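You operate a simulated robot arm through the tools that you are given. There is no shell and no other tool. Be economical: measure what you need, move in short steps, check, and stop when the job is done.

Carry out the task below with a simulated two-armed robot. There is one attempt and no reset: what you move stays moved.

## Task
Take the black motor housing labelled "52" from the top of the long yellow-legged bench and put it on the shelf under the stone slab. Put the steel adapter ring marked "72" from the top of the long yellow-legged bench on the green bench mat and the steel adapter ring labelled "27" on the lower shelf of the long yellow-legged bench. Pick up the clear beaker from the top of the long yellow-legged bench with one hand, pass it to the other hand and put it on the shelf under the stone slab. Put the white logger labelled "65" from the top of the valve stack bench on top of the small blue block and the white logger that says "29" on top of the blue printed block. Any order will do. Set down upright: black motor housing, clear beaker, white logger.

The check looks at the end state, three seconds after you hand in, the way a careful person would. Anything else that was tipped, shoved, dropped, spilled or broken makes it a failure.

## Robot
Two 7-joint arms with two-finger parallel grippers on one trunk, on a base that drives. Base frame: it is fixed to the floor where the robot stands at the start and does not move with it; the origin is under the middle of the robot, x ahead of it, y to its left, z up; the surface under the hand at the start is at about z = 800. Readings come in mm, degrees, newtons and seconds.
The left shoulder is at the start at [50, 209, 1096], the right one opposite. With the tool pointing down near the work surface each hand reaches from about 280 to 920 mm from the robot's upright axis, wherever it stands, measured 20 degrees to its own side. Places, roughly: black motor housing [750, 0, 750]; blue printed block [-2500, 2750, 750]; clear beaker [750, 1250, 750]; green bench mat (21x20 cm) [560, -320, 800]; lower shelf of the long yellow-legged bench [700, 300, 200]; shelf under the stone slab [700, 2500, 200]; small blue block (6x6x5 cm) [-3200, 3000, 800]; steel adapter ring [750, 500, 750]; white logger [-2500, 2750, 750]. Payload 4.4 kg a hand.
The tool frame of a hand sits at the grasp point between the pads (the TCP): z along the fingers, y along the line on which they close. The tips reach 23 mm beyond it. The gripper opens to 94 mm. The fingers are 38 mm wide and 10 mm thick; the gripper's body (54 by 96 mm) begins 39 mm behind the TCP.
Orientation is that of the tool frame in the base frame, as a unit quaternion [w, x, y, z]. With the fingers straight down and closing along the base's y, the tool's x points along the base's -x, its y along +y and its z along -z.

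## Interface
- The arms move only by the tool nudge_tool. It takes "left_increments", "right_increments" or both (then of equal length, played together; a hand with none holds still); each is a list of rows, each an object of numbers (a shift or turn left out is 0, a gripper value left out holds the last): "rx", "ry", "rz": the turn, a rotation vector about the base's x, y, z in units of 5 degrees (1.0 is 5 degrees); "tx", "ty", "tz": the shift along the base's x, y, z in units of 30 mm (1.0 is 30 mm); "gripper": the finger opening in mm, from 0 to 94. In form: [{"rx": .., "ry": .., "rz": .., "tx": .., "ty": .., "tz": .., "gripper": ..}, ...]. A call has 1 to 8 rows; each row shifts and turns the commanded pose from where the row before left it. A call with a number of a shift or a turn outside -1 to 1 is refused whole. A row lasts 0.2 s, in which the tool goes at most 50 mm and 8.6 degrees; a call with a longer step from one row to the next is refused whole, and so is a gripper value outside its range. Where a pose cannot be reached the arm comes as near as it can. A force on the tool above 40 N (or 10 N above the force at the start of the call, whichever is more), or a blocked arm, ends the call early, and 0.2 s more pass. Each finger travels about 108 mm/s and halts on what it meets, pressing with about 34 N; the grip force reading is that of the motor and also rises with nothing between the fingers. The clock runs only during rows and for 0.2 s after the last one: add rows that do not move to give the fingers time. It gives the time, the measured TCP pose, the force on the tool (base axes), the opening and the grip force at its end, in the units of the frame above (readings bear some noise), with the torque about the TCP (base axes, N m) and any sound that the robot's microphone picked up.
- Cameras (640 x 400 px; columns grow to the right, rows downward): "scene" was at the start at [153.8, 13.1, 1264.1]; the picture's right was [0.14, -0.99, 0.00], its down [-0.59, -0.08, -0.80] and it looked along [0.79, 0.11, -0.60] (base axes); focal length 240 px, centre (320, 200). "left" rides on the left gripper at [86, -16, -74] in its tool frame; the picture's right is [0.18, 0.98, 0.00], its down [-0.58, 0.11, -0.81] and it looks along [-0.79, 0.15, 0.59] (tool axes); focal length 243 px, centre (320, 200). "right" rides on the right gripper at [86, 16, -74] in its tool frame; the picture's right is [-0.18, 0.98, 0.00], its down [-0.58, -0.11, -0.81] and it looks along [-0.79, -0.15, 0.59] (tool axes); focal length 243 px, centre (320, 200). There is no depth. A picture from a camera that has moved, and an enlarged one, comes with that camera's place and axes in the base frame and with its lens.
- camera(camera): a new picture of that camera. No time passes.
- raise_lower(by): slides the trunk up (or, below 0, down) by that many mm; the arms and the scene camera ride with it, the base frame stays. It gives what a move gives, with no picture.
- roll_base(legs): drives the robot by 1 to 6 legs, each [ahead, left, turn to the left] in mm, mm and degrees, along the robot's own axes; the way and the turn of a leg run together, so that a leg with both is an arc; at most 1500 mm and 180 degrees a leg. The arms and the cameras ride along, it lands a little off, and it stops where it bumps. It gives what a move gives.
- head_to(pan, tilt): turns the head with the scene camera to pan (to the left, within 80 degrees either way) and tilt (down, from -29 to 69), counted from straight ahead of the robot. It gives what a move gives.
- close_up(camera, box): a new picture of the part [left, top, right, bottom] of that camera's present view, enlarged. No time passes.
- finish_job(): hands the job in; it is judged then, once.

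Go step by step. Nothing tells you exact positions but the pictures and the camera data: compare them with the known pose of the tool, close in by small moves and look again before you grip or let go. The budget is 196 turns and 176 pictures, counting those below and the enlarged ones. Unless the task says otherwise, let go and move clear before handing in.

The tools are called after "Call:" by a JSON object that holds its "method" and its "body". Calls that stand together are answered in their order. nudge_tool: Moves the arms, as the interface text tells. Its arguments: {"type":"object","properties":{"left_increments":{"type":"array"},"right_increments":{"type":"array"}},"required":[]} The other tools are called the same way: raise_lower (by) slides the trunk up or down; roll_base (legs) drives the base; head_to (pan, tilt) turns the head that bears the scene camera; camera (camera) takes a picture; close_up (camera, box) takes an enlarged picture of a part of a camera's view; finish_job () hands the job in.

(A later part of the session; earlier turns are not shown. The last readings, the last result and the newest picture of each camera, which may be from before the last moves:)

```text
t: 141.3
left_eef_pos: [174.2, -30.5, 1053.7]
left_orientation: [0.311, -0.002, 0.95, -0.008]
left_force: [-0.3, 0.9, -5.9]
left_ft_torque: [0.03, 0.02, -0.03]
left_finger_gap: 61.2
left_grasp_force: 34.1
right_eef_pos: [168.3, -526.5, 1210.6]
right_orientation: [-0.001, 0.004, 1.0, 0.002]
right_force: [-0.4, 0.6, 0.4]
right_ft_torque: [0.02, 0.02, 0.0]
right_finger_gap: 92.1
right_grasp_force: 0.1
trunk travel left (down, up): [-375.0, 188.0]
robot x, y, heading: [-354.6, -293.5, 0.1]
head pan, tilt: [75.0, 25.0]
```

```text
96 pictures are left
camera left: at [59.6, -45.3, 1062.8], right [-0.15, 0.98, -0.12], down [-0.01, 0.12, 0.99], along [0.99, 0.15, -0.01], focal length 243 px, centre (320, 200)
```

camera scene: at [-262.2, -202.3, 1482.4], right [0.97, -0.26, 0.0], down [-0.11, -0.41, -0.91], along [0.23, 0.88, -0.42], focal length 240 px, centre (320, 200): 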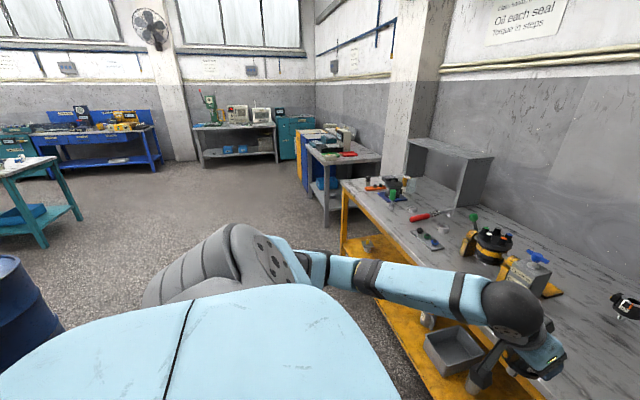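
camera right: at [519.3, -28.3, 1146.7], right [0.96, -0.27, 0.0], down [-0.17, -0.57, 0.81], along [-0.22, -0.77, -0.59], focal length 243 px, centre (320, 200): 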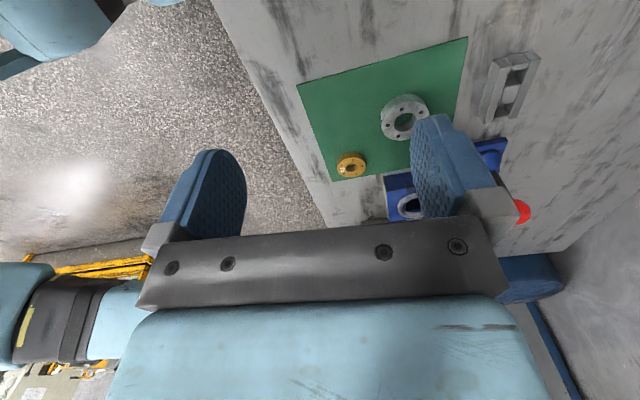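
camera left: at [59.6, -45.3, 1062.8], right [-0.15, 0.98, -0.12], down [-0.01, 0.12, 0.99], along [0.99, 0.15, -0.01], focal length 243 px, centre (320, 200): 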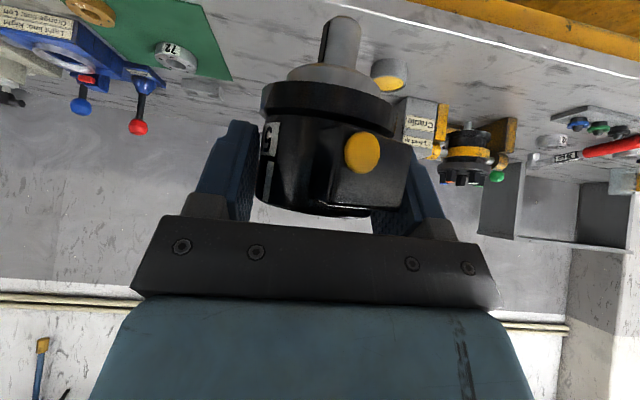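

Path along the benches is clear. Driving left to the slab bench.

Call:
{"method": "roll_base", "body": {"legs": [[0, 1200, 0], [0, 1200, 0]]}}

Call:
{"method": "head_to", "body": {"pan": 20, "tilt": 40}}

Call:
{"method": "camera", "body": {"camera": "scene"}}

```text
t: 162.3
left_eef_pos: [163.6, 2344.6, 1054.1]
left_orientation: [0.311, -0.003, 0.95, -0.007]
left_force: [0.2, -1.2, -4.9]
left_ft_torque: [-0.03, -0.04, -0.02]
left_finger_gap: 61.6
left_grasp_force: 34.1
right_eef_pos: [158.1, 1847.2, 1210.3]
right_orientation: [0.0, 0.003, 1.0, 0.002]
right_force: [-0.2, -0.7, 0.0]
right_ft_torque: [0.03, -0.01, 0.01]
right_finger_gap: 92.1
right_grasp_force: 0.1
trunk travel left (down, up): [-375.0, 188.0]
robot x, y, heading: [-363.4, 2080.5, 0.2]
head pan, tilt: [75.0, 25.0]
```

```text
t: 163.5
left_eef_pos: [161.7, 2345.0, 1054.4]
left_orientation: [0.312, -0.002, 0.95, -0.008]
left_force: [-0.1, 0.0, -5.8]
left_ft_torque: [0.01, -0.04, 0.0]
left_finger_gap: 61.6
left_grasp_force: 33.3
right_eef_pos: [158.2, 1845.7, 1210.6]
right_orientation: [-0.001, 0.002, 1.0, 0.002]
right_force: [0.2, 0.9, 0.3]
right_ft_torque: [0.0, -0.02, -0.01]
right_finger_gap: 92.4
right_grasp_force: 0.1
trunk travel left (down, up): [-375.0, 188.0]
robot x, y, heading: [-364.2, 2084.6, -0.0]
head pan, tilt: [20.0, 40.0]
```

```text
95 pictures are left
camera scene: at [-216.7, 2111.9, 1459.1], right [0.34, -0.94, 0.0], down [-0.6, -0.22, -0.77], along [0.72, 0.26, -0.64], focal length 240 px, centre (320, 200)
```

scene: 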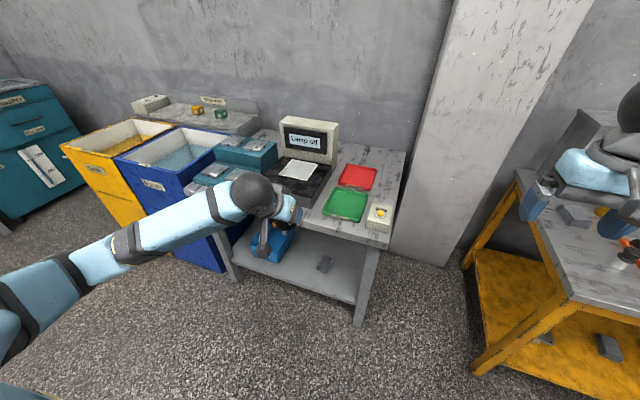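

Call:
{"method": "close_up", "body": {"camera": "scene", "box": [200, 180, 420, 330]}}

```text
2.67 times, centred on (310, 255) of scene
camera zoom: at [-216.7, 2111.9, 1459.1], right [0.34, -0.94, 0.0], down [-0.6, -0.22, -0.77], along [0.72, 0.26, -0.64], focal length 641 px, centre (347, 53)
```

zoom: 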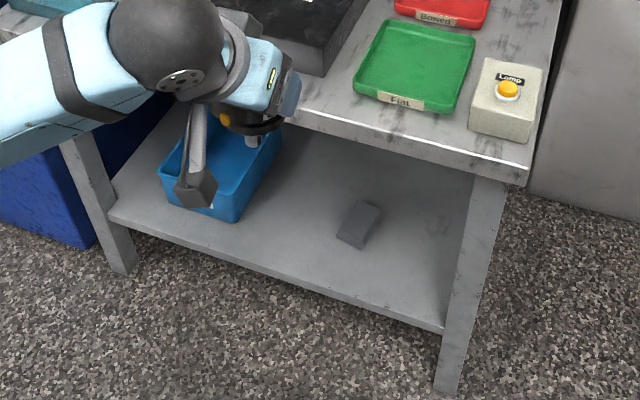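

The slab bench shelf is visible: a blue bin at left, a small block at (614, 2387). I'll set the motor at about (540, 2500). Lowering the trunk and hand in front of it.

Call:
{"method": "raise_lower", "body": {"by": -370}}

Call:
{"method": "nudge_tool", "body": {"left_increments": [{"tz": -1, "ty": 0.4}, {"tz": -1, "ty": 0.4}, {"tz": -1, "ty": 0.4}, {"tz": -1, "ty": 0.4}, {"tz": -1, "ty": 0.4}, {"tz": -1, "ty": 0.4}, {"tz": -1, "ty": 0.3}, {"tz": -1}]}}

Call:
{"method": "head_to", "body": {"pan": 20, "tilt": 45}}

Call:
{"method": "camera", "body": {"camera": "scene"}}

Call:
{"method": "camera", "body": {"camera": "left"}}

```text
t: 167.1
left_eef_pos: [162.8, 2345.1, 683.7]
left_orientation: [0.311, -0.003, 0.95, -0.007]
left_force: [0.4, 0.0, -6.0]
left_ft_torque: [0.03, -0.03, 0.0]
left_finger_gap: 61.2
left_grasp_force: 34.1
right_eef_pos: [157.2, 1846.9, 842.1]
right_orientation: [0.0, 0.003, 1.0, 0.001]
right_force: [-1.0, 0.5, 0.7]
right_ft_torque: [0.0, 0.02, 0.01]
right_finger_gap: 92.1
right_grasp_force: 0.0
trunk travel left (down, up): [-5.0, 558.0]
robot x, y, heading: [-365.3, 2079.6, -0.0]
head pan, tilt: [20.0, 40.0]
```

```text
t: 168.9
left_eef_pos: [162.3, 2426.1, 444.1]
left_orientation: [0.311, -0.002, 0.95, -0.007]
left_force: [0.4, 0.2, -4.3]
left_ft_torque: [0.02, -0.02, -0.02]
left_finger_gap: 61.3
left_grasp_force: 34.0
right_eef_pos: [158.0, 1846.1, 841.3]
right_orientation: [-0.001, 0.003, 1.0, 0.002]
right_force: [-0.2, 0.2, 0.5]
right_ft_torque: [-0.02, 0.01, -0.01]
right_finger_gap: 91.8
right_grasp_force: 0.0
trunk travel left (down, up): [-5.0, 558.0]
robot x, y, heading: [-365.2, 2081.8, 0.4]
head pan, tilt: [20.0, 40.0]
```

```text
t: 169.6
left_eef_pos: [163.1, 2425.5, 444.8]
left_orientation: [0.311, -0.002, 0.95, -0.008]
left_force: [-0.3, -0.2, -5.5]
left_ft_torque: [0.04, 0.01, 0.02]
left_finger_gap: 61.3
left_grasp_force: 34.2
right_eef_pos: [157.5, 1847.2, 840.5]
right_orientation: [-0.001, 0.003, 1.0, 0.001]
right_force: [0.4, 0.0, -0.8]
right_ft_torque: [0.02, -0.02, 0.0]
right_finger_gap: 91.9
right_grasp_force: 0.0
trunk travel left (down, up): [-5.0, 558.0]
robot x, y, heading: [-362.6, 2087.4, -0.1]
head pan, tilt: [20.0, 45.0]
```

```text
93 pictures are left
camera scene: at [-220.3, 2110.5, 1081.9], right [0.34, -0.94, 0.0], down [-0.66, -0.24, -0.71], along [0.66, 0.24, -0.71], focal length 240 px, centre (320, 200)
```

scene: 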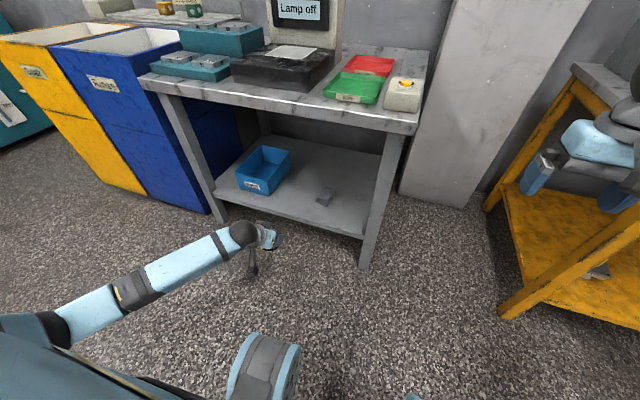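

```text
92 pictures are left
camera left: at [48.5, 2410.5, 452.8], right [-0.15, 0.98, -0.12], down [-0.01, 0.12, 0.99], along [0.99, 0.15, -0.01], focal length 243 px, centre (320, 200)
```

left: 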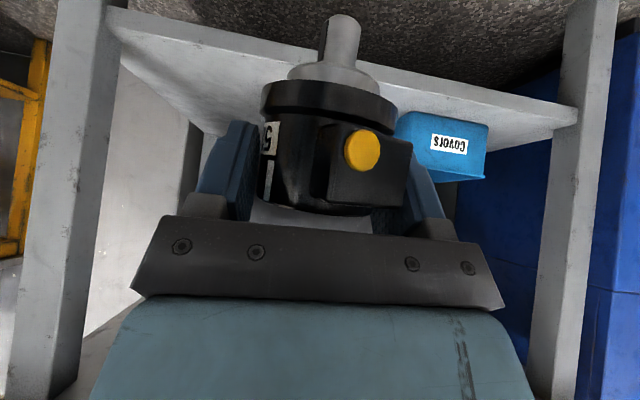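

Call:
{"method": "roll_base", "body": {"legs": [[0, 95, 0], [160, 0, 0]]}}

Call:
{"method": "nudge_tool", "body": {"left_increments": [{"tx": 0.9, "tz": -0.3}, {"tx": 0.9, "tz": -0.3}, {"tx": 0.9, "tz": -0.3}, {"tx": 0.9, "tz": -0.3}, {"tx": 0.9, "tz": -0.3}, {"tx": 0.9, "tz": -0.3}, {"tx": 0.9, "tz": -0.3}, {"tx": 0.9, "tz": -0.3}]}}

Call:
{"method": "camera", "body": {"camera": "scene"}}

Call:
{"method": "camera", "body": {"camera": "left"}}

```text
t: 172.1
left_eef_pos: [320.0, 2524.1, 443.8]
left_orientation: [0.311, -0.003, 0.95, -0.007]
left_force: [0.4, -0.7, -5.6]
left_ft_torque: [0.0, 0.01, -0.02]
left_finger_gap: 61.2
left_grasp_force: 33.7
right_eef_pos: [317.0, 1945.3, 841.6]
right_orientation: [-0.002, 0.002, 1.0, 0.002]
right_force: [-0.2, 0.7, -0.6]
right_ft_torque: [0.02, -0.02, -0.03]
right_finger_gap: 92.0
right_grasp_force: 0.0
trunk travel left (down, up): [-5.0, 558.0]
robot x, y, heading: [-207.5, 2179.1, 0.3]
head pan, tilt: [20.0, 45.0]
```

```text
t: 173.9
left_eef_pos: [538.0, 2523.7, 371.0]
left_orientation: [0.311, -0.004, 0.95, -0.007]
left_force: [0.5, -0.3, -6.7]
left_ft_torque: [0.0, 0.01, -0.01]
left_finger_gap: 61.4
left_grasp_force: 33.8
right_eef_pos: [316.5, 1943.4, 841.6]
right_orientation: [-0.001, 0.002, 1.0, 0.002]
right_force: [0.8, -0.3, -0.2]
right_ft_torque: [0.01, -0.01, 0.02]
right_finger_gap: 92.0
right_grasp_force: 0.0
trunk travel left (down, up): [-5.0, 558.0]
robot x, y, heading: [-207.2, 2176.1, 0.2]
head pan, tilt: [20.0, 45.0]
```

```text
91 pictures are left
camera scene: at [-61.7, 2207.3, 1081.8], right [0.34, -0.94, 0.0], down [-0.66, -0.24, -0.71], along [0.66, 0.24, -0.71], focal length 240 px, centre (320, 200)
```

scene: 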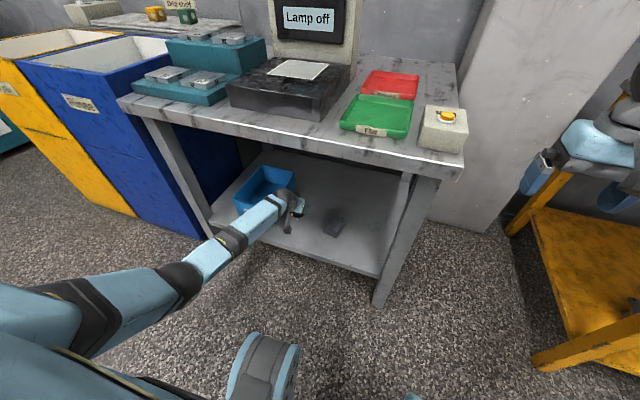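

```text
90 pictures are left
camera left: at [423.2, 2508.6, 380.8], right [-0.15, 0.98, -0.12], down [-0.01, 0.13, 0.99], along [0.99, 0.15, -0.01], focal length 243 px, centre (320, 200)
```

left: 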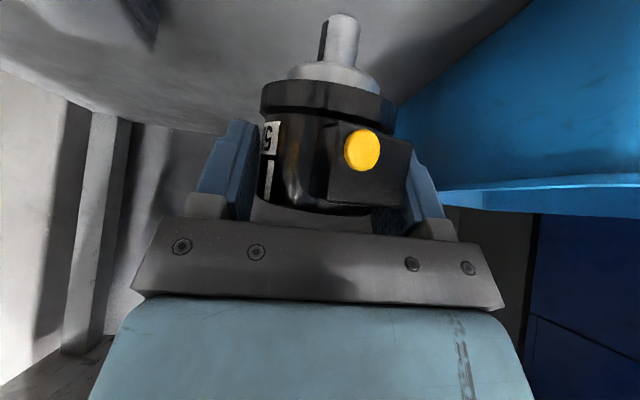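

Call:
{"method": "nudge_tool", "body": {"left_increments": [{"ty": -0.5, "tz": -0.6}, {"tz": -0.6}, {"tz": -0.5}, {}]}}

Call:
{"method": "camera", "body": {"camera": "left"}}

Call:
{"method": "close_up", "body": {"camera": "scene", "box": [200, 150, 380, 270]}}

```text
t: 174.9
left_eef_pos: [537.6, 2510.4, 322.9]
left_orientation: [0.313, -0.003, 0.95, -0.007]
left_force: [-0.5, 1.0, 6.4]
left_ft_torque: [0.07, 0.06, -0.03]
left_finger_gap: 61.1
left_grasp_force: 33.9
right_eef_pos: [316.4, 1944.0, 841.9]
right_orientation: [0.0, 0.003, 1.0, 0.002]
right_force: [0.8, 0.7, -0.5]
right_ft_torque: [-0.01, 0.01, 0.02]
right_finger_gap: 91.9
right_grasp_force: 0.0
trunk travel left (down, up): [-5.0, 558.0]
robot x, y, heading: [-204.7, 2180.4, 0.1]
head pan, tilt: [20.0, 45.0]
```

```text
89 pictures are left
camera left: at [423.3, 2494.5, 330.7], right [-0.15, 0.98, -0.12], down [-0.01, 0.12, 0.99], along [0.99, 0.15, -0.01], focal length 243 px, centre (320, 200)
```

left: 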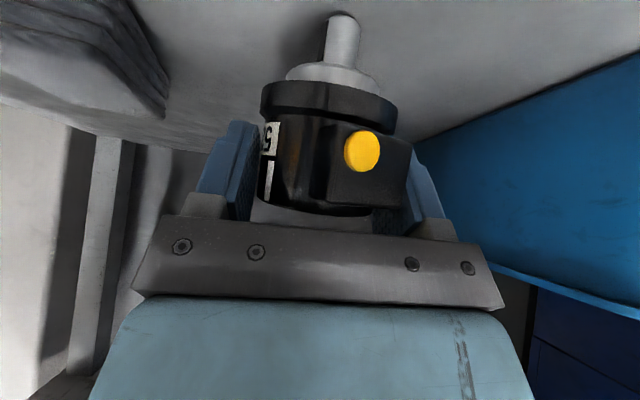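

```text
3.33 times, centred on (290, 210) of scene
camera zoom: at [-62.9, 2206.9, 1082.2], right [0.34, -0.94, 0.0], down [-0.66, -0.24, -0.71], along [0.66, 0.24, -0.71], focal length 802 px, centre (420, 167)
```

zoom: 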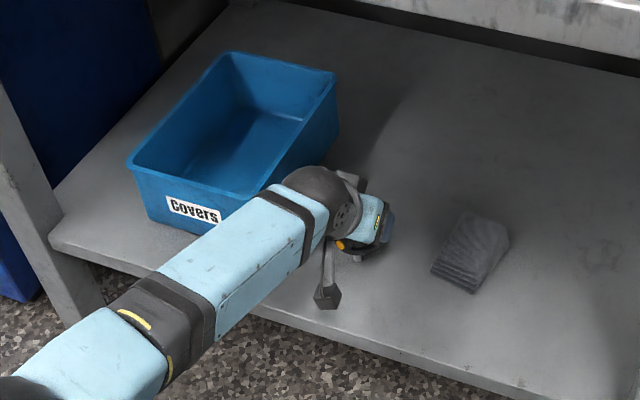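

Contact: the shaft touches the shelf. Checking uprightness before release.

Call:
{"method": "close_up", "body": {"camera": "left", "box": [220, 0, 440, 230]}}

```text
1.74 times, centred on (330, 115) of left
camera zoom: at [423.3, 2494.5, 330.7], right [-0.15, 0.98, -0.12], down [-0.01, 0.12, 0.99], along [0.99, 0.15, -0.01], focal length 422 px, centre (303, 348)
```

zoom: 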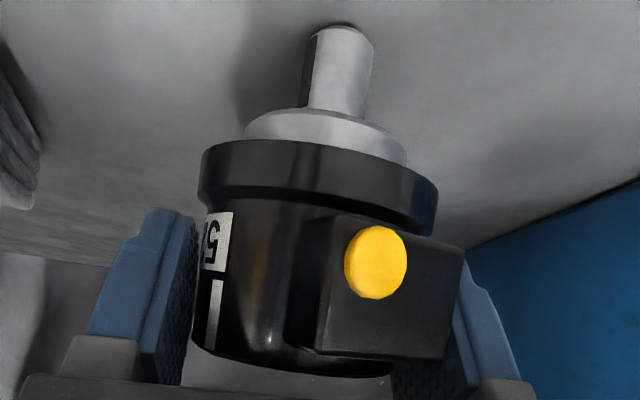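

Upright within about 1°. Releasing slowly.

Call:
{"method": "nudge_tool", "body": {"left_increments": [{"gripper": 60}, {"gripper": 63}, {"gripper": 66}, {"gripper": 72}, {"gripper": 80}, {"gripper": 92}, {}]}}

Call:
{"method": "camera", "body": {"camera": "left"}}

```text
t: 176.5
left_eef_pos: [536.2, 2509.7, 321.9]
left_orientation: [0.311, -0.002, 0.95, -0.008]
left_force: [0.3, -0.4, -0.8]
left_ft_torque: [0.0, -0.01, 0.01]
left_finger_gap: 92.2
left_grasp_force: 0.1
right_eef_pos: [315.5, 1943.9, 841.6]
right_orientation: [-0.001, 0.003, 1.0, 0.002]
right_force: [-1.0, 0.2, -0.2]
right_ft_torque: [0.0, 0.01, -0.01]
right_finger_gap: 91.9
right_grasp_force: 0.1
trunk travel left (down, up): [-5.0, 558.0]
robot x, y, heading: [-205.6, 2175.9, 0.3]
head pan, tilt: [20.0, 45.0]
```

```text
86 pictures are left
camera left: at [422.4, 2494.3, 329.0], right [-0.15, 0.98, -0.12], down [-0.01, 0.12, 0.99], along [0.99, 0.15, -0.01], focal length 243 px, centre (320, 200)
```

left: 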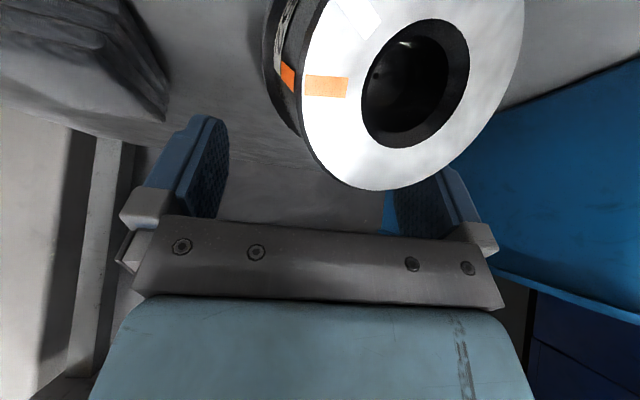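

The motor toppled toward the robot upon release. I check how it lies.

Call:
{"method": "close_up", "body": {"camera": "scene", "box": [200, 150, 380, 270]}}

```text
3.33 times, centred on (290, 210) of scene
camera zoom: at [-62.3, 2207.2, 1081.9], right [0.34, -0.94, 0.0], down [-0.66, -0.24, -0.71], along [0.66, 0.24, -0.71], focal length 802 px, centre (420, 167)
```

zoom: 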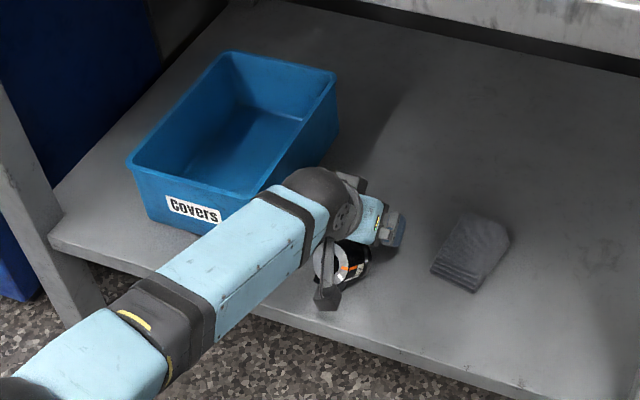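

It lies on its connector, top face toward the robot. I withdraw upward and back to view it.

Call:
{"method": "nudge_tool", "body": {"left_increments": [{"tz": 0.7}, {"tz": 1}, {"tz": 1}, {"tx": -0.7, "tz": 0.5}, {"tx": -1, "tz": 0}, {"tx": -1}, {"tx": -1}, {}]}}

Call:
{"method": "camera", "body": {"camera": "left"}}

Call:
{"method": "close_up", "body": {"camera": "scene", "box": [200, 150, 380, 270]}}

```text
t: 178.3
left_eef_pos: [425.9, 2510.2, 417.4]
left_orientation: [0.311, -0.002, 0.95, -0.007]
left_force: [-0.2, 0.9, 0.0]
left_ft_torque: [0.02, 0.0, 0.02]
left_finger_gap: 92.0
left_grasp_force: 0.0
right_eef_pos: [317.0, 1944.1, 840.9]
right_orientation: [0.0, 0.003, 1.0, 0.001]
right_force: [0.3, -0.5, 0.8]
right_ft_torque: [0.0, 0.0, -0.02]
right_finger_gap: 91.6
right_grasp_force: 0.1
trunk travel left (down, up): [-5.0, 558.0]
robot x, y, heading: [-201.5, 2177.1, -0.0]
head pan, tilt: [20.0, 45.0]
```

```text
84 pictures are left
camera left: at [311.3, 2495.4, 426.7], right [-0.15, 0.98, -0.12], down [-0.01, 0.12, 0.99], along [0.99, 0.15, -0.01], focal length 243 px, centre (320, 200)
```

left: 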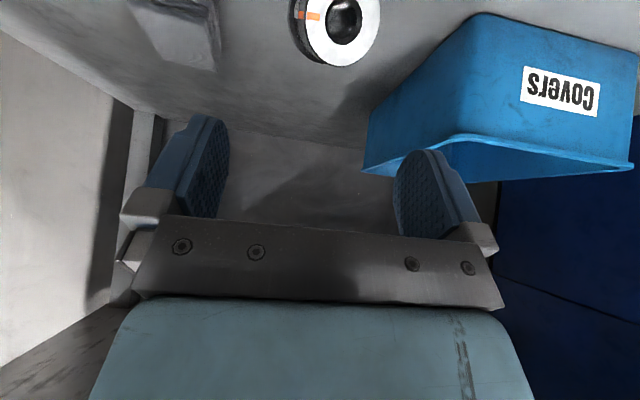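

```text
3.33 times, centred on (290, 210) of scene
camera zoom: at [-62.3, 2207.2, 1081.9], right [0.34, -0.94, 0.0], down [-0.66, -0.24, -0.71], along [0.66, 0.24, -0.71], focal length 802 px, centre (420, 167)
```

zoom: 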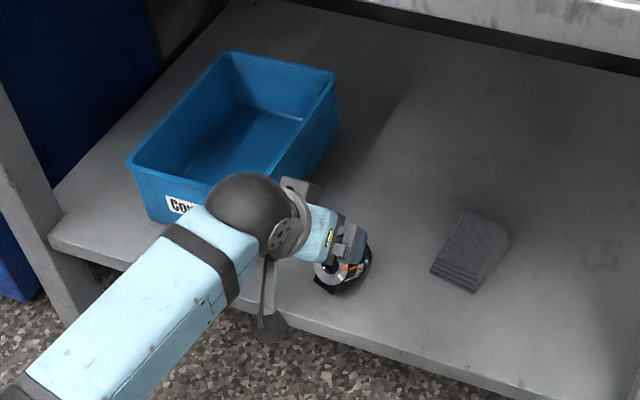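

Call:
{"method": "nudge_tool", "body": {"left_increments": [{"tx": -1}, {"tx": -1}, {"tx": -1, "tz": -0.5}, {"tx": -1, "tz": -0.5}, {"tz": -0.5}]}}

Call:
{"method": "close_up", "body": {"camera": "left", "box": [220, 0, 460, 160]}}

Call:
{"method": "close_up", "body": {"camera": "scene", "box": [240, 180, 340, 260]}}

```text
t: 179.5
left_eef_pos: [305.6, 2509.0, 372.7]
left_orientation: [0.312, -0.003, 0.95, -0.007]
left_force: [0.2, -0.3, -0.5]
left_ft_torque: [0.04, -0.02, -0.02]
left_finger_gap: 92.5
left_grasp_force: 0.0
right_eef_pos: [316.5, 1943.4, 841.7]
right_orientation: [-0.002, 0.003, 1.0, 0.002]
right_force: [0.0, 0.2, 0.4]
right_ft_torque: [0.01, 0.0, 0.01]
right_finger_gap: 92.2
right_grasp_force: 0.1
trunk travel left (down, up): [-5.0, 558.0]
robot x, y, heading: [-204.6, 2175.8, 0.2]
head pan, tilt: [20.0, 45.0]
```

```text
2.50 times, centred on (340, 80) of left
camera zoom: at [191.0, 2492.5, 380.9], right [-0.15, 0.98, -0.12], down [-0.01, 0.12, 0.99], along [0.99, 0.15, -0.01], focal length 606 px, centre (270, 500)
```

zoom: 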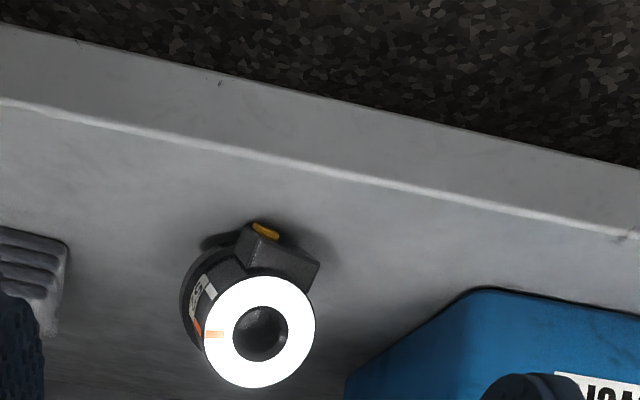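

```text
5.00 times, centred on (290, 220) of scene
camera zoom: at [-62.3, 2207.2, 1081.9], right [0.34, -0.94, 0.0], down [-0.66, -0.24, -0.71], along [0.66, 0.24, -0.71], focal length 1202 px, centre (470, 100)
```

zoom: 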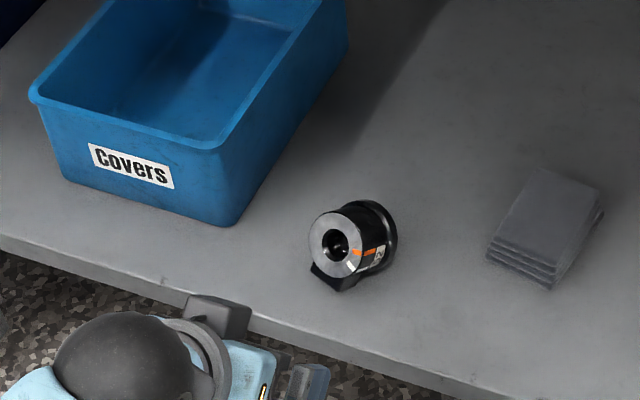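

Now clear: the motor leans on its shaft tip and connector, axis about 35° down, heading ≈ -20°, top face centre ≈ (477, 2522, 300). I align the left tool coaxially (yaw -20°, tilt 55°).

Call:
{"method": "nudge_tool", "body": {"left_increments": [{"rz": -1}, {"rz": -1}, {"rz": -1}, {"rz": -1}, {"rx": -0.34, "ry": -0.94, "tx": 0.4, "ty": 0.3}, {"rx": -0.34, "ry": -0.94, "tx": 0.4, "ty": 0.3}, {"rx": -0.34, "ry": -0.94, "tx": 0.4, "ty": 0.3}, {"rx": -0.26, "ry": -0.7, "tx": 0.4, "ty": 0.3}]}}

Call:
{"method": "camera", "body": {"camera": "left"}}

Call:
{"method": "camera", "body": {"camera": "scene"}}

```text
t: 181.3
left_eef_pos: [354.9, 2542.8, 373.4]
left_orientation: [0.454, 0.153, 0.873, -0.089]
left_force: [-0.2, -0.3, 0.1]
left_ft_torque: [0.02, -0.02, 0.0]
left_finger_gap: 92.0
left_grasp_force: 0.0
right_eef_pos: [315.4, 1944.0, 841.7]
right_orientation: [0.0, 0.003, 1.0, 0.001]
right_force: [-1.2, 1.3, -0.7]
right_ft_torque: [0.0, -0.02, 0.01]
right_finger_gap: 92.1
right_grasp_force: 0.1
trunk travel left (down, up): [-5.0, 558.0]
robot x, y, heading: [-205.8, 2174.9, 0.4]
head pan, tilt: [20.0, 45.0]
```

```text
80 pictures are left
camera left: at [245.1, 2566.3, 343.6], right [0.24, 0.96, -0.17], down [-0.27, 0.23, 0.94], along [0.93, -0.18, 0.31], focal length 243 px, centre (320, 200)
```

left: 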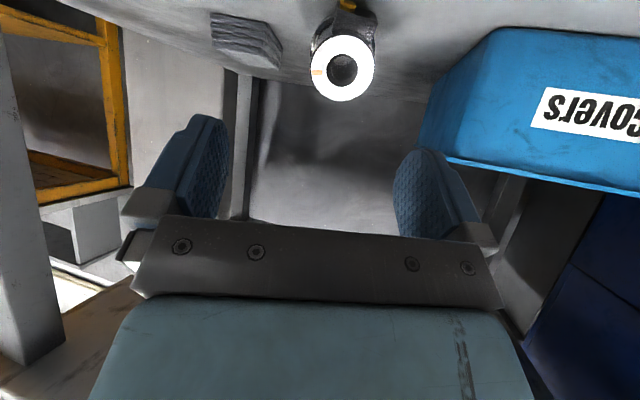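

```text
79 pictures are left
camera scene: at [-62.3, 2207.2, 1081.9], right [0.34, -0.94, 0.0], down [-0.66, -0.24, -0.71], along [0.66, 0.24, -0.71], focal length 240 px, centre (320, 200)
```

scene: 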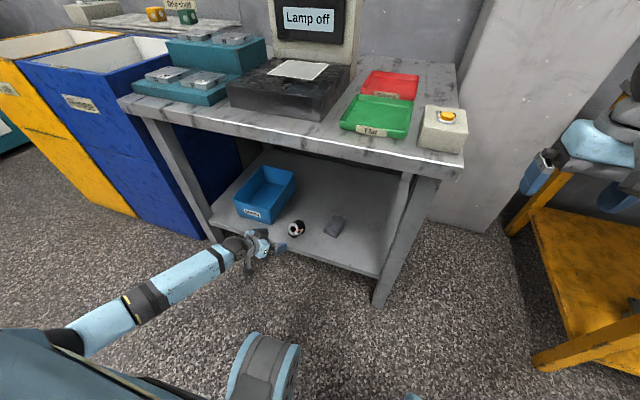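

Call:
{"method": "nudge_tool", "body": {"left_increments": [{"tx": 0.95, "ty": 0.08, "tz": -0.42}, {"tx": 0.95, "ty": 0.08, "tz": -0.42}, {"tx": 0.77, "ty": -0.29, "tz": -0.57}, {}]}}

Call:
{"method": "camera", "body": {"camera": "left"}}

Call:
{"method": "close_up", "body": {"camera": "scene", "box": [220, 180, 360, 280]}}

```text
t: 182.3
left_eef_pos: [433.3, 2541.9, 328.8]
left_orientation: [0.453, 0.152, 0.874, -0.088]
left_force: [-0.3, 0.2, 0.0]
left_ft_torque: [-0.03, -0.01, -0.01]
left_finger_gap: 91.8
left_grasp_force: 0.1
right_eef_pos: [317.7, 1944.6, 842.1]
right_orientation: [0.0, 0.003, 1.0, 0.002]
right_force: [-0.6, 0.1, 0.6]
right_ft_torque: [-0.01, -0.02, -0.06]
right_finger_gap: 92.1
right_grasp_force: 0.0
trunk travel left (down, up): [-5.0, 558.0]
robot x, y, heading: [-206.3, 2175.8, 0.3]
head pan, tilt: [20.0, 45.0]
```

```text
78 pictures are left
camera left: at [323.4, 2565.1, 300.2], right [0.24, 0.96, -0.17], down [-0.26, 0.23, 0.94], along [0.93, -0.18, 0.31], focal length 243 px, centre (320, 200)
```

left: 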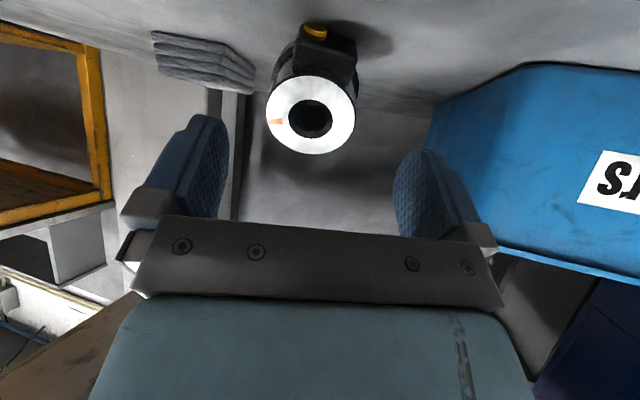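

```text
4.00 times, centred on (290, 230) of scene
camera zoom: at [-62.3, 2207.2, 1081.9], right [0.34, -0.94, 0.0], down [-0.66, -0.24, -0.71], along [0.66, 0.24, -0.71], focal length 962 px, centre (440, 80)
```

zoom: 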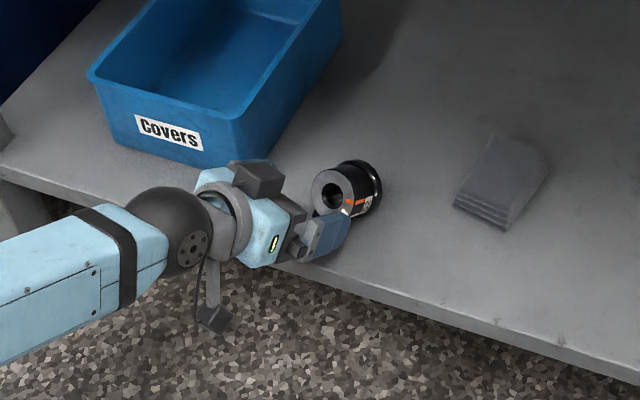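

Call:
{"method": "nudge_tool", "body": {"left_increments": [{"tx": 0.85, "ty": -0.45, "tz": -0.65}, {"tx": 0.88, "ty": -0.42, "tz": -0.65}, {}]}}

Call:
{"method": "camera", "body": {"camera": "left"}}

Call:
{"method": "close_up", "body": {"camera": "scene", "box": [220, 180, 360, 280]}}

```text
t: 183.1
left_eef_pos: [485.0, 2514.3, 291.0]
left_orientation: [0.453, 0.152, 0.874, -0.088]
left_force: [0.0, 0.1, 0.2]
left_ft_torque: [-0.01, -0.02, -0.02]
left_finger_gap: 92.1
left_grasp_force: 0.0
right_eef_pos: [316.8, 1944.4, 840.6]
right_orientation: [-0.001, 0.003, 1.0, 0.001]
right_force: [-0.5, 0.7, -0.4]
right_ft_torque: [-0.02, -0.01, 0.0]
right_finger_gap: 92.1
right_grasp_force: 0.0
trunk travel left (down, up): [-5.0, 558.0]
robot x, y, heading: [-205.3, 2180.0, 0.3]
head pan, tilt: [20.0, 45.0]
```

```text
76 pictures are left
camera left: at [376.5, 2537.8, 262.5], right [0.24, 0.96, -0.17], down [-0.26, 0.23, 0.94], along [0.93, -0.18, 0.31], focal length 243 px, centre (320, 200)
```

left: 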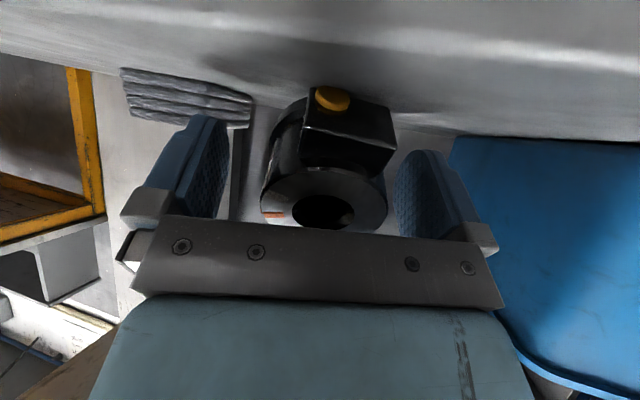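

```text
4.00 times, centred on (290, 230) of scene
camera zoom: at [-62.3, 2207.2, 1081.9], right [0.34, -0.94, 0.0], down [-0.66, -0.24, -0.71], along [0.66, 0.24, -0.71], focal length 962 px, centre (440, 80)
```

zoom: 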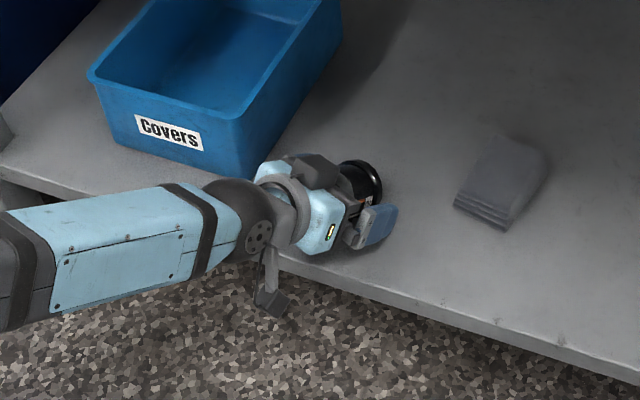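

Call:
{"method": "nudge_tool", "body": {"left_increments": [{"gripper": 78}, {"gripper": 68}, {"gripper": 60}, {"gripper": 50}, {"gripper": 40}, {"gripper": 40}]}}

Call:
{"method": "camera", "body": {"camera": "left"}}

```text
t: 184.5
left_eef_pos: [484.8, 2514.9, 290.1]
left_orientation: [0.454, 0.152, 0.874, -0.088]
left_force: [1.0, 3.5, 1.1]
left_ft_torque: [0.03, 0.02, 0.02]
left_finger_gap: 61.3
left_grasp_force: 34.3
right_eef_pos: [315.5, 1943.4, 841.7]
right_orientation: [-0.001, 0.002, 1.0, 0.002]
right_force: [1.0, 0.1, 0.3]
right_ft_torque: [-0.01, 0.01, 0.02]
right_finger_gap: 92.1
right_grasp_force: 0.0
trunk travel left (down, up): [-5.0, 558.0]
robot x, y, heading: [-204.4, 2173.8, 0.1]
head pan, tilt: [20.0, 45.0]
```

```text
74 pictures are left
camera left: at [376.4, 2537.6, 262.7], right [0.24, 0.96, -0.17], down [-0.26, 0.23, 0.94], along [0.93, -0.18, 0.31], focal length 243 px, centre (320, 200)
```

left: 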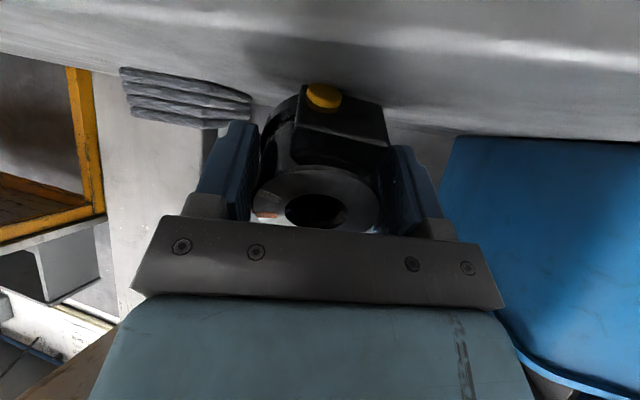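

Solid grip on the body. Lifting and rotating to vertical.

Call:
{"method": "nudge_tool", "body": {"left_increments": [{"tz": 0.8, "tx": -0.2}, {"tz": 1, "tx": -0.2}, {"tz": 1}, {"rx": 0.34, "ry": 0.94}, {"rx": 0.34, "ry": 0.94}, {"rx": 0.34, "ry": 0.94}, {"rx": 0.34, "ry": 0.94}, {"rx": 0.34, "ry": 0.94}]}}

Call:
{"method": "nudge_tool", "body": {"left_increments": [{"rx": 0.34, "ry": 0.94}, {"rx": 0.34, "ry": 0.94}, {"rx": 0.34, "ry": 0.94}, {"rx": 0.34, "ry": 0.94}, {"rx": 0.34, "ry": 0.94}, {}]}}

Call:
{"method": "camera", "body": {"camera": "left"}}

Call:
{"method": "close_up", "body": {"camera": "scene", "box": [220, 150, 380, 270]}}

```text
t: 186.3
left_eef_pos: [472.8, 2514.4, 373.3]
left_orientation: [0.252, 0.163, 0.953, -0.052]
left_force: [-0.9, 0.5, -5.0]
left_ft_torque: [0.04, -0.01, 0.02]
left_finger_gap: 61.4
left_grasp_force: 33.7
right_eef_pos: [316.0, 1944.5, 841.4]
right_orientation: [-0.002, 0.002, 1.0, 0.001]
right_force: [-0.1, -0.2, 0.2]
right_ft_torque: [-0.01, -0.01, 0.0]
right_finger_gap: 91.9
right_grasp_force: 0.0
trunk travel left (down, up): [-5.0, 558.0]
robot x, y, heading: [-206.3, 2177.7, 0.4]
head pan, tilt: [20.0, 45.0]
```

```text
t: 187.7
left_eef_pos: [473.5, 2513.8, 375.0]
left_orientation: [0.041, 0.169, 0.985, -0.014]
left_force: [0.4, -0.2, -5.9]
left_ft_torque: [0.03, 0.0, 0.05]
left_finger_gap: 61.2
left_grasp_force: 33.9
right_eef_pos: [316.5, 1944.9, 841.1]
right_orientation: [-0.001, 0.003, 1.0, 0.002]
right_force: [-0.7, -0.1, 0.4]
right_ft_torque: [-0.01, 0.01, 0.02]
right_finger_gap: 91.8
right_grasp_force: 0.0
trunk travel left (down, up): [-5.0, 558.0]
robot x, y, heading: [-202.4, 2177.8, 0.2]
head pan, tilt: [20.0, 45.0]
```

```text
73 pictures are left
camera left: at [380.7, 2531.2, 441.2], right [0.15, 0.99, -0.03], down [0.52, -0.06, 0.85], along [0.84, -0.15, -0.52], focal length 243 px, centre (320, 200)
```

left: 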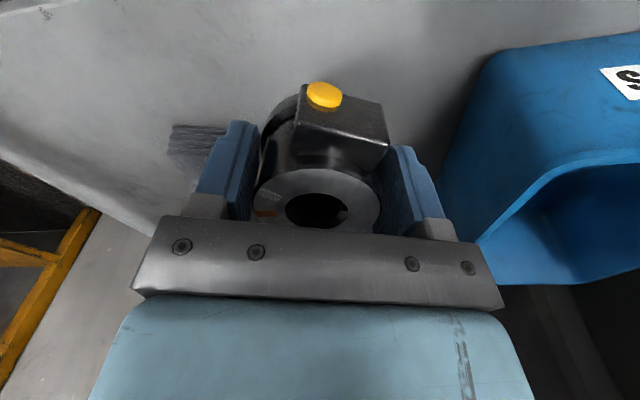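

```text
3.33 times, centred on (300, 210) of scene
camera zoom: at [-61.8, 2207.4, 1081.8], right [0.34, -0.94, 0.0], down [-0.66, -0.24, -0.71], along [0.66, 0.24, -0.71], focal length 802 px, centre (387, 167)
```

zoom: 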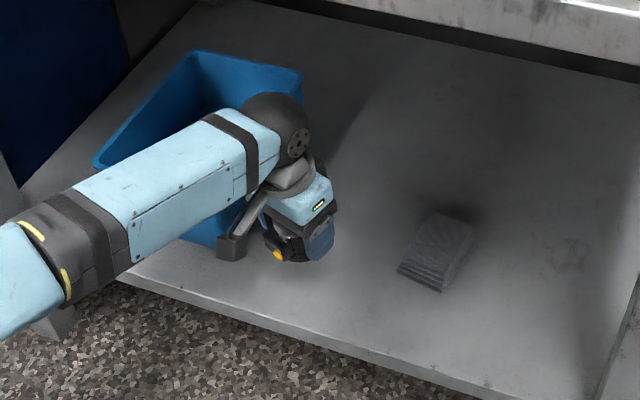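

Call:
{"method": "close_up", "body": {"camera": "left", "box": [230, 60, 410, 240]}}

```text
2.22 times, centred on (320, 150) of left
camera zoom: at [380.7, 2531.2, 441.2], right [0.15, 0.99, -0.03], down [0.52, -0.06, 0.85], along [0.84, -0.15, -0.52], focal length 539 px, centre (320, 311)
```

zoom: 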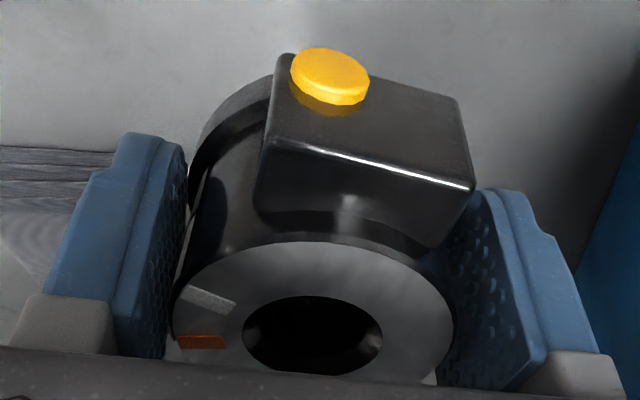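

The face still leans ~6–7° toward the robot; rotating a bit more and re-measuring.

Call:
{"method": "nudge_tool", "body": {"left_increments": [{"rx": 0.23, "ry": 0.66}, {"rx": 0.23, "ry": 0.66}, {}]}}

Call:
{"method": "close_up", "body": {"camera": "left", "box": [230, 60, 410, 240]}}

Call:
{"method": "close_up", "body": {"camera": "scene", "box": [270, 190, 320, 240]}}

```text
t: 188.5
left_eef_pos: [473.3, 2514.7, 375.2]
left_orientation: [-0.02, 0.169, 0.985, -0.003]
left_force: [0.5, 0.0, -4.9]
left_ft_torque: [0.0, -0.01, 0.0]
left_finger_gap: 61.0
left_grasp_force: 33.8
right_eef_pos: [316.5, 1943.4, 841.2]
right_orientation: [-0.001, 0.003, 1.0, 0.001]
right_force: [-0.3, -0.4, -0.4]
right_ft_torque: [0.03, -0.01, -0.05]
right_finger_gap: 92.0
right_grasp_force: 0.0
trunk travel left (down, up): [-5.0, 558.0]
robot x, y, heading: [-207.7, 2176.6, 0.2]
head pan, tilt: [20.0, 45.0]
```

```text
2.22 times, centred on (320, 150) of left
camera zoom: at [389.0, 2528.6, 451.9], right [0.15, 0.99, -0.01], down [0.62, -0.09, 0.78], along [0.77, -0.12, -0.62], focal length 539 px, centre (320, 311)
```

zoom: 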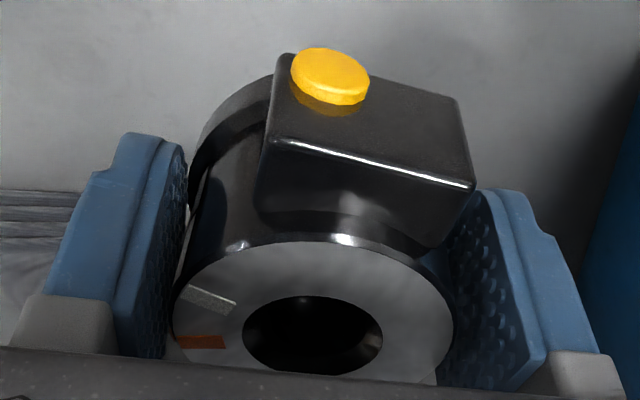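

```text
8.00 times, centred on (295, 215) of scene
camera zoom: at [-61.8, 2207.4, 1081.8], right [0.34, -0.94, 0.0], down [-0.66, -0.24, -0.71], along [0.66, 0.24, -0.71], focal length 1924 px, centre (520, 80)
```

zoom: 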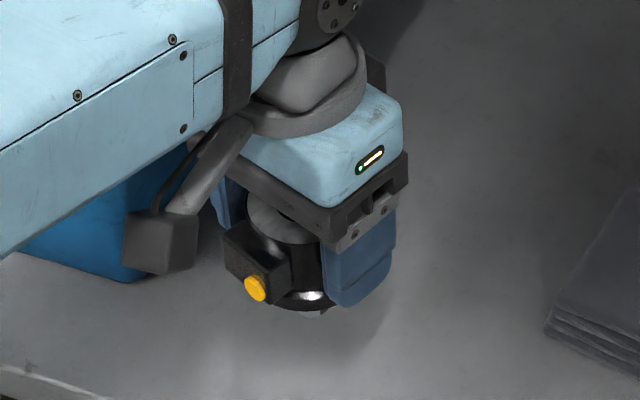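

Call:
{"method": "close_up", "body": {"camera": "scene", "box": [282, 203, 312, 223]}}

```text
16.00 times, centred on (297, 213) of scene
camera zoom: at [-61.8, 2207.4, 1081.8], right [0.34, -0.94, 0.0], down [-0.66, -0.24, -0.71], along [0.66, 0.24, -0.71], focal length 3848 px, centre (688, -8)
```

zoom: 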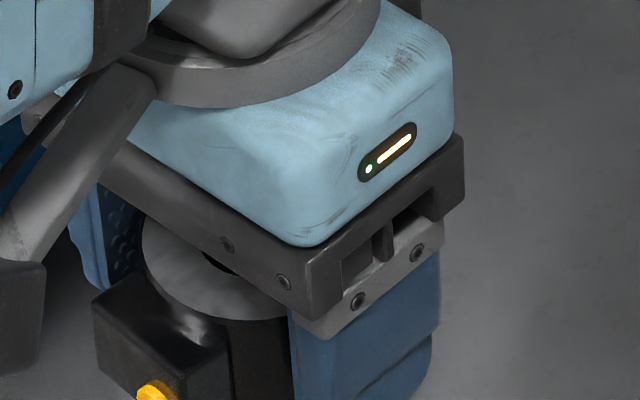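

I'll use contact torque to judge flatness: press the foot on the shelf and see at which edge it bears. Driving 45 mm ahead and lowering.

Call:
{"method": "roll_base", "body": {"legs": [[45, 0, 0]]}}

Call:
{"method": "nudge_tool", "body": {"left_increments": [{"tz": -0.6}, {"tz": -0.5}, {"tz": -0.3}, {}]}}

Call:
{"method": "nudge_tool", "body": {"left_increments": [{"tz": -0.2}, {"tz": -0.1}, {}, {}]}}

```text
t: 189.4
left_eef_pos: [519.1, 2513.5, 374.4]
left_orientation: [-0.018, 0.168, 0.986, -0.005]
left_force: [0.3, 0.2, -4.1]
left_ft_torque: [-0.01, 0.0, 0.0]
left_finger_gap: 61.3
left_grasp_force: 34.0
right_eef_pos: [361.1, 1944.2, 840.5]
right_orientation: [0.0, 0.002, 1.0, 0.001]
right_force: [-0.3, -0.5, 0.2]
right_ft_torque: [-0.02, 0.02, 0.0]
right_finger_gap: 91.9
right_grasp_force: 0.2
trunk travel left (down, up): [-5.0, 558.0]
robot x, y, heading: [-160.4, 2177.1, -0.0]
head pan, tilt: [20.0, 45.0]
```

```text
t: 190.4
left_eef_pos: [518.0, 2513.1, 332.2]
left_orientation: [-0.019, 0.168, 0.986, -0.004]
left_force: [-0.1, 0.6, -5.9]
left_ft_torque: [0.01, 0.0, -0.01]
left_finger_gap: 61.2
left_grasp_force: 34.3
right_eef_pos: [360.1, 1944.0, 840.6]
right_orientation: [0.0, 0.003, 1.0, 0.001]
right_force: [-0.3, 0.5, -0.7]
right_ft_torque: [0.01, -0.03, -0.01]
right_finger_gap: 92.0
right_grasp_force: 0.0
trunk travel left (down, up): [-5.0, 558.0]
robot x, y, heading: [-159.4, 2176.1, 0.2]
head pan, tilt: [20.0, 45.0]
```

```text
t: 191.4
left_eef_pos: [517.8, 2511.5, 323.3]
left_orientation: [-0.019, 0.169, 0.986, -0.004]
left_force: [0.4, 0.4, -5.5]
left_ft_torque: [0.01, -0.01, -0.01]
left_finger_gap: 61.4
left_grasp_force: 33.5
right_eef_pos: [360.1, 1944.4, 841.1]
right_orientation: [0.0, 0.003, 1.0, 0.002]
right_force: [0.4, -0.2, 1.0]
right_ft_torque: [0.01, -0.01, 0.01]
right_finger_gap: 92.2
right_grasp_force: 0.0
trunk travel left (down, up): [-5.0, 558.0]
robot x, y, heading: [-161.8, 2176.6, 0.2]
head pan, tilt: [20.0, 45.0]
```

Call:
{"method": "nudge_tool", "body": {"left_increments": [{"tz": -0.1}, {"tz": -0.1}, {}, {}]}}

Call:
{"method": "nudge_tool", "body": {"left_increments": [{"tz": -0.1}, {"tz": -0.07}, {}, {}]}}

```text
t: 192.4
left_eef_pos: [518.6, 2514.4, 316.8]
left_orientation: [-0.019, 0.168, 0.986, -0.005]
left_force: [0.8, -0.5, -6.3]
left_ft_torque: [-0.01, -0.06, 0.01]
left_finger_gap: 61.2
left_grasp_force: 33.8
right_eef_pos: [360.8, 1944.8, 841.4]
right_orientation: [-0.001, 0.002, 1.0, 0.002]
right_force: [-0.4, 0.5, 0.2]
right_ft_torque: [0.01, -0.01, -0.01]
right_finger_gap: 92.2
right_grasp_force: 0.1
trunk travel left (down, up): [-5.0, 558.0]
robot x, y, heading: [-162.5, 2178.6, 0.2]
head pan, tilt: [20.0, 45.0]
```

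```text
t: 193.4
left_eef_pos: [518.7, 2514.4, 315.5]
left_orientation: [-0.017, 0.168, 0.986, -0.004]
left_force: [-8.2, -0.4, 18.8]
left_ft_torque: [-0.22, 0.47, -0.07]
left_finger_gap: 61.0
left_grasp_force: 33.8
right_eef_pos: [358.8, 1942.5, 842.0]
right_orientation: [0.0, 0.003, 1.0, 0.003]
right_force: [0.4, 0.7, -0.2]
right_ft_torque: [0.03, -0.04, 0.01]
right_finger_gap: 92.1
right_grasp_force: 0.2
trunk travel left (down, up): [-5.0, 558.0]
robot x, y, heading: [-163.0, 2175.7, 0.4]
head pan, tilt: [20.0, 45.0]
```

The foot bears on its far-right rim (centre of pressure ≈ 9 mm out), so the top leans that way. Lifting a little, correcting 2.5°, pressing again.

Call:
{"method": "nudge_tool", "body": {"left_increments": [{"tz": 0.3}, {"rx": -0.44, "ry": -0.24}, {}, {"tz": -0.2}, {"tz": -0.12}, {}, {}]}}

```text
t: 195.0
left_eef_pos: [519.5, 2513.6, 316.7]
left_orientation: [-0.003, 0.168, 0.986, -0.019]
left_force: [-8.9, 1.1, 25.2]
left_ft_torque: [0.14, 0.64, 0.03]
left_finger_gap: 61.1
left_grasp_force: 33.9
right_eef_pos: [359.0, 1941.8, 842.8]
right_orientation: [0.0, 0.002, 1.0, 0.002]
right_force: [-0.6, -0.3, -0.7]
right_ft_torque: [-0.03, -0.04, -0.01]
right_finger_gap: 92.0
right_grasp_force: 0.1
trunk travel left (down, up): [-5.0, 558.0]
robot x, y, heading: [-163.3, 2172.4, 0.1]
head pan, tilt: [20.0, 45.0]
```

Centre of pressure is now centred — the foot sits flat. Easing the press before release.

Call:
{"method": "nudge_tool", "body": {"left_increments": [{"tz": 0.06}, {}, {}]}}

```text
t: 195.8
left_eef_pos: [518.8, 2512.9, 315.8]
left_orientation: [-0.003, 0.169, 0.985, -0.021]
left_force: [5.6, 2.6, 10.3]
left_ft_torque: [0.14, -0.33, -0.01]
left_finger_gap: 61.3
left_grasp_force: 34.6
right_eef_pos: [360.4, 1944.1, 840.9]
right_orientation: [0.0, 0.003, 1.0, 0.001]
right_force: [-0.4, -0.4, 0.1]
right_ft_torque: [0.01, 0.02, 0.03]
right_finger_gap: 91.9
right_grasp_force: 0.1
trunk travel left (down, up): [-5.0, 558.0]
robot x, y, heading: [-160.6, 2177.4, 0.0]
head pan, tilt: [20.0, 45.0]
```

Call:
{"method": "nudge_tool", "body": {"left_increments": [{"gripper": 94}, {"gripper": 94}, {"gripper": 94}]}}

Call:
{"method": "camera", "body": {"camera": "left"}}

```text
t: 196.6
left_eef_pos: [518.6, 2513.9, 314.0]
left_orientation: [-0.005, 0.168, 0.985, -0.022]
left_force: [-0.6, 0.1, 0.7]
left_ft_torque: [-0.03, -0.01, 0.01]
left_finger_gap: 93.8
left_grasp_force: 0.0
right_eef_pos: [360.7, 1944.5, 841.8]
right_orientation: [-0.001, 0.003, 1.0, 0.001]
right_force: [0.4, -0.9, -0.1]
right_ft_torque: [0.0, 0.0, -0.04]
right_finger_gap: 91.8
right_grasp_force: 0.2
trunk travel left (down, up): [-5.0, 558.0]
robot x, y, heading: [-164.3, 2177.4, 0.4]
head pan, tilt: [20.0, 45.0]
```

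```text
67 pictures are left
camera left: at [431.9, 2530.7, 389.2], right [0.15, 0.99, -0.04], down [0.6, -0.06, 0.8], along [0.79, -0.15, -0.6], focal length 243 px, centre (320, 200)
```

left: 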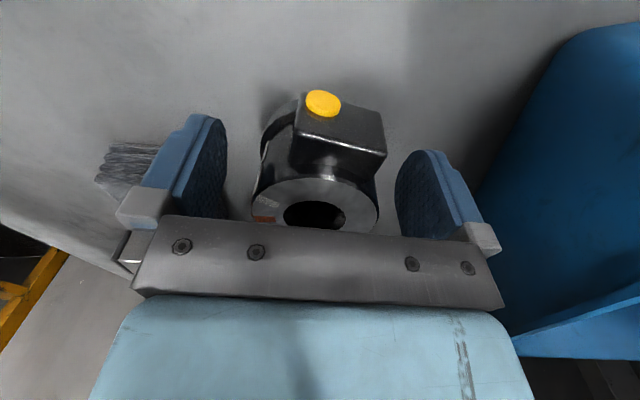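

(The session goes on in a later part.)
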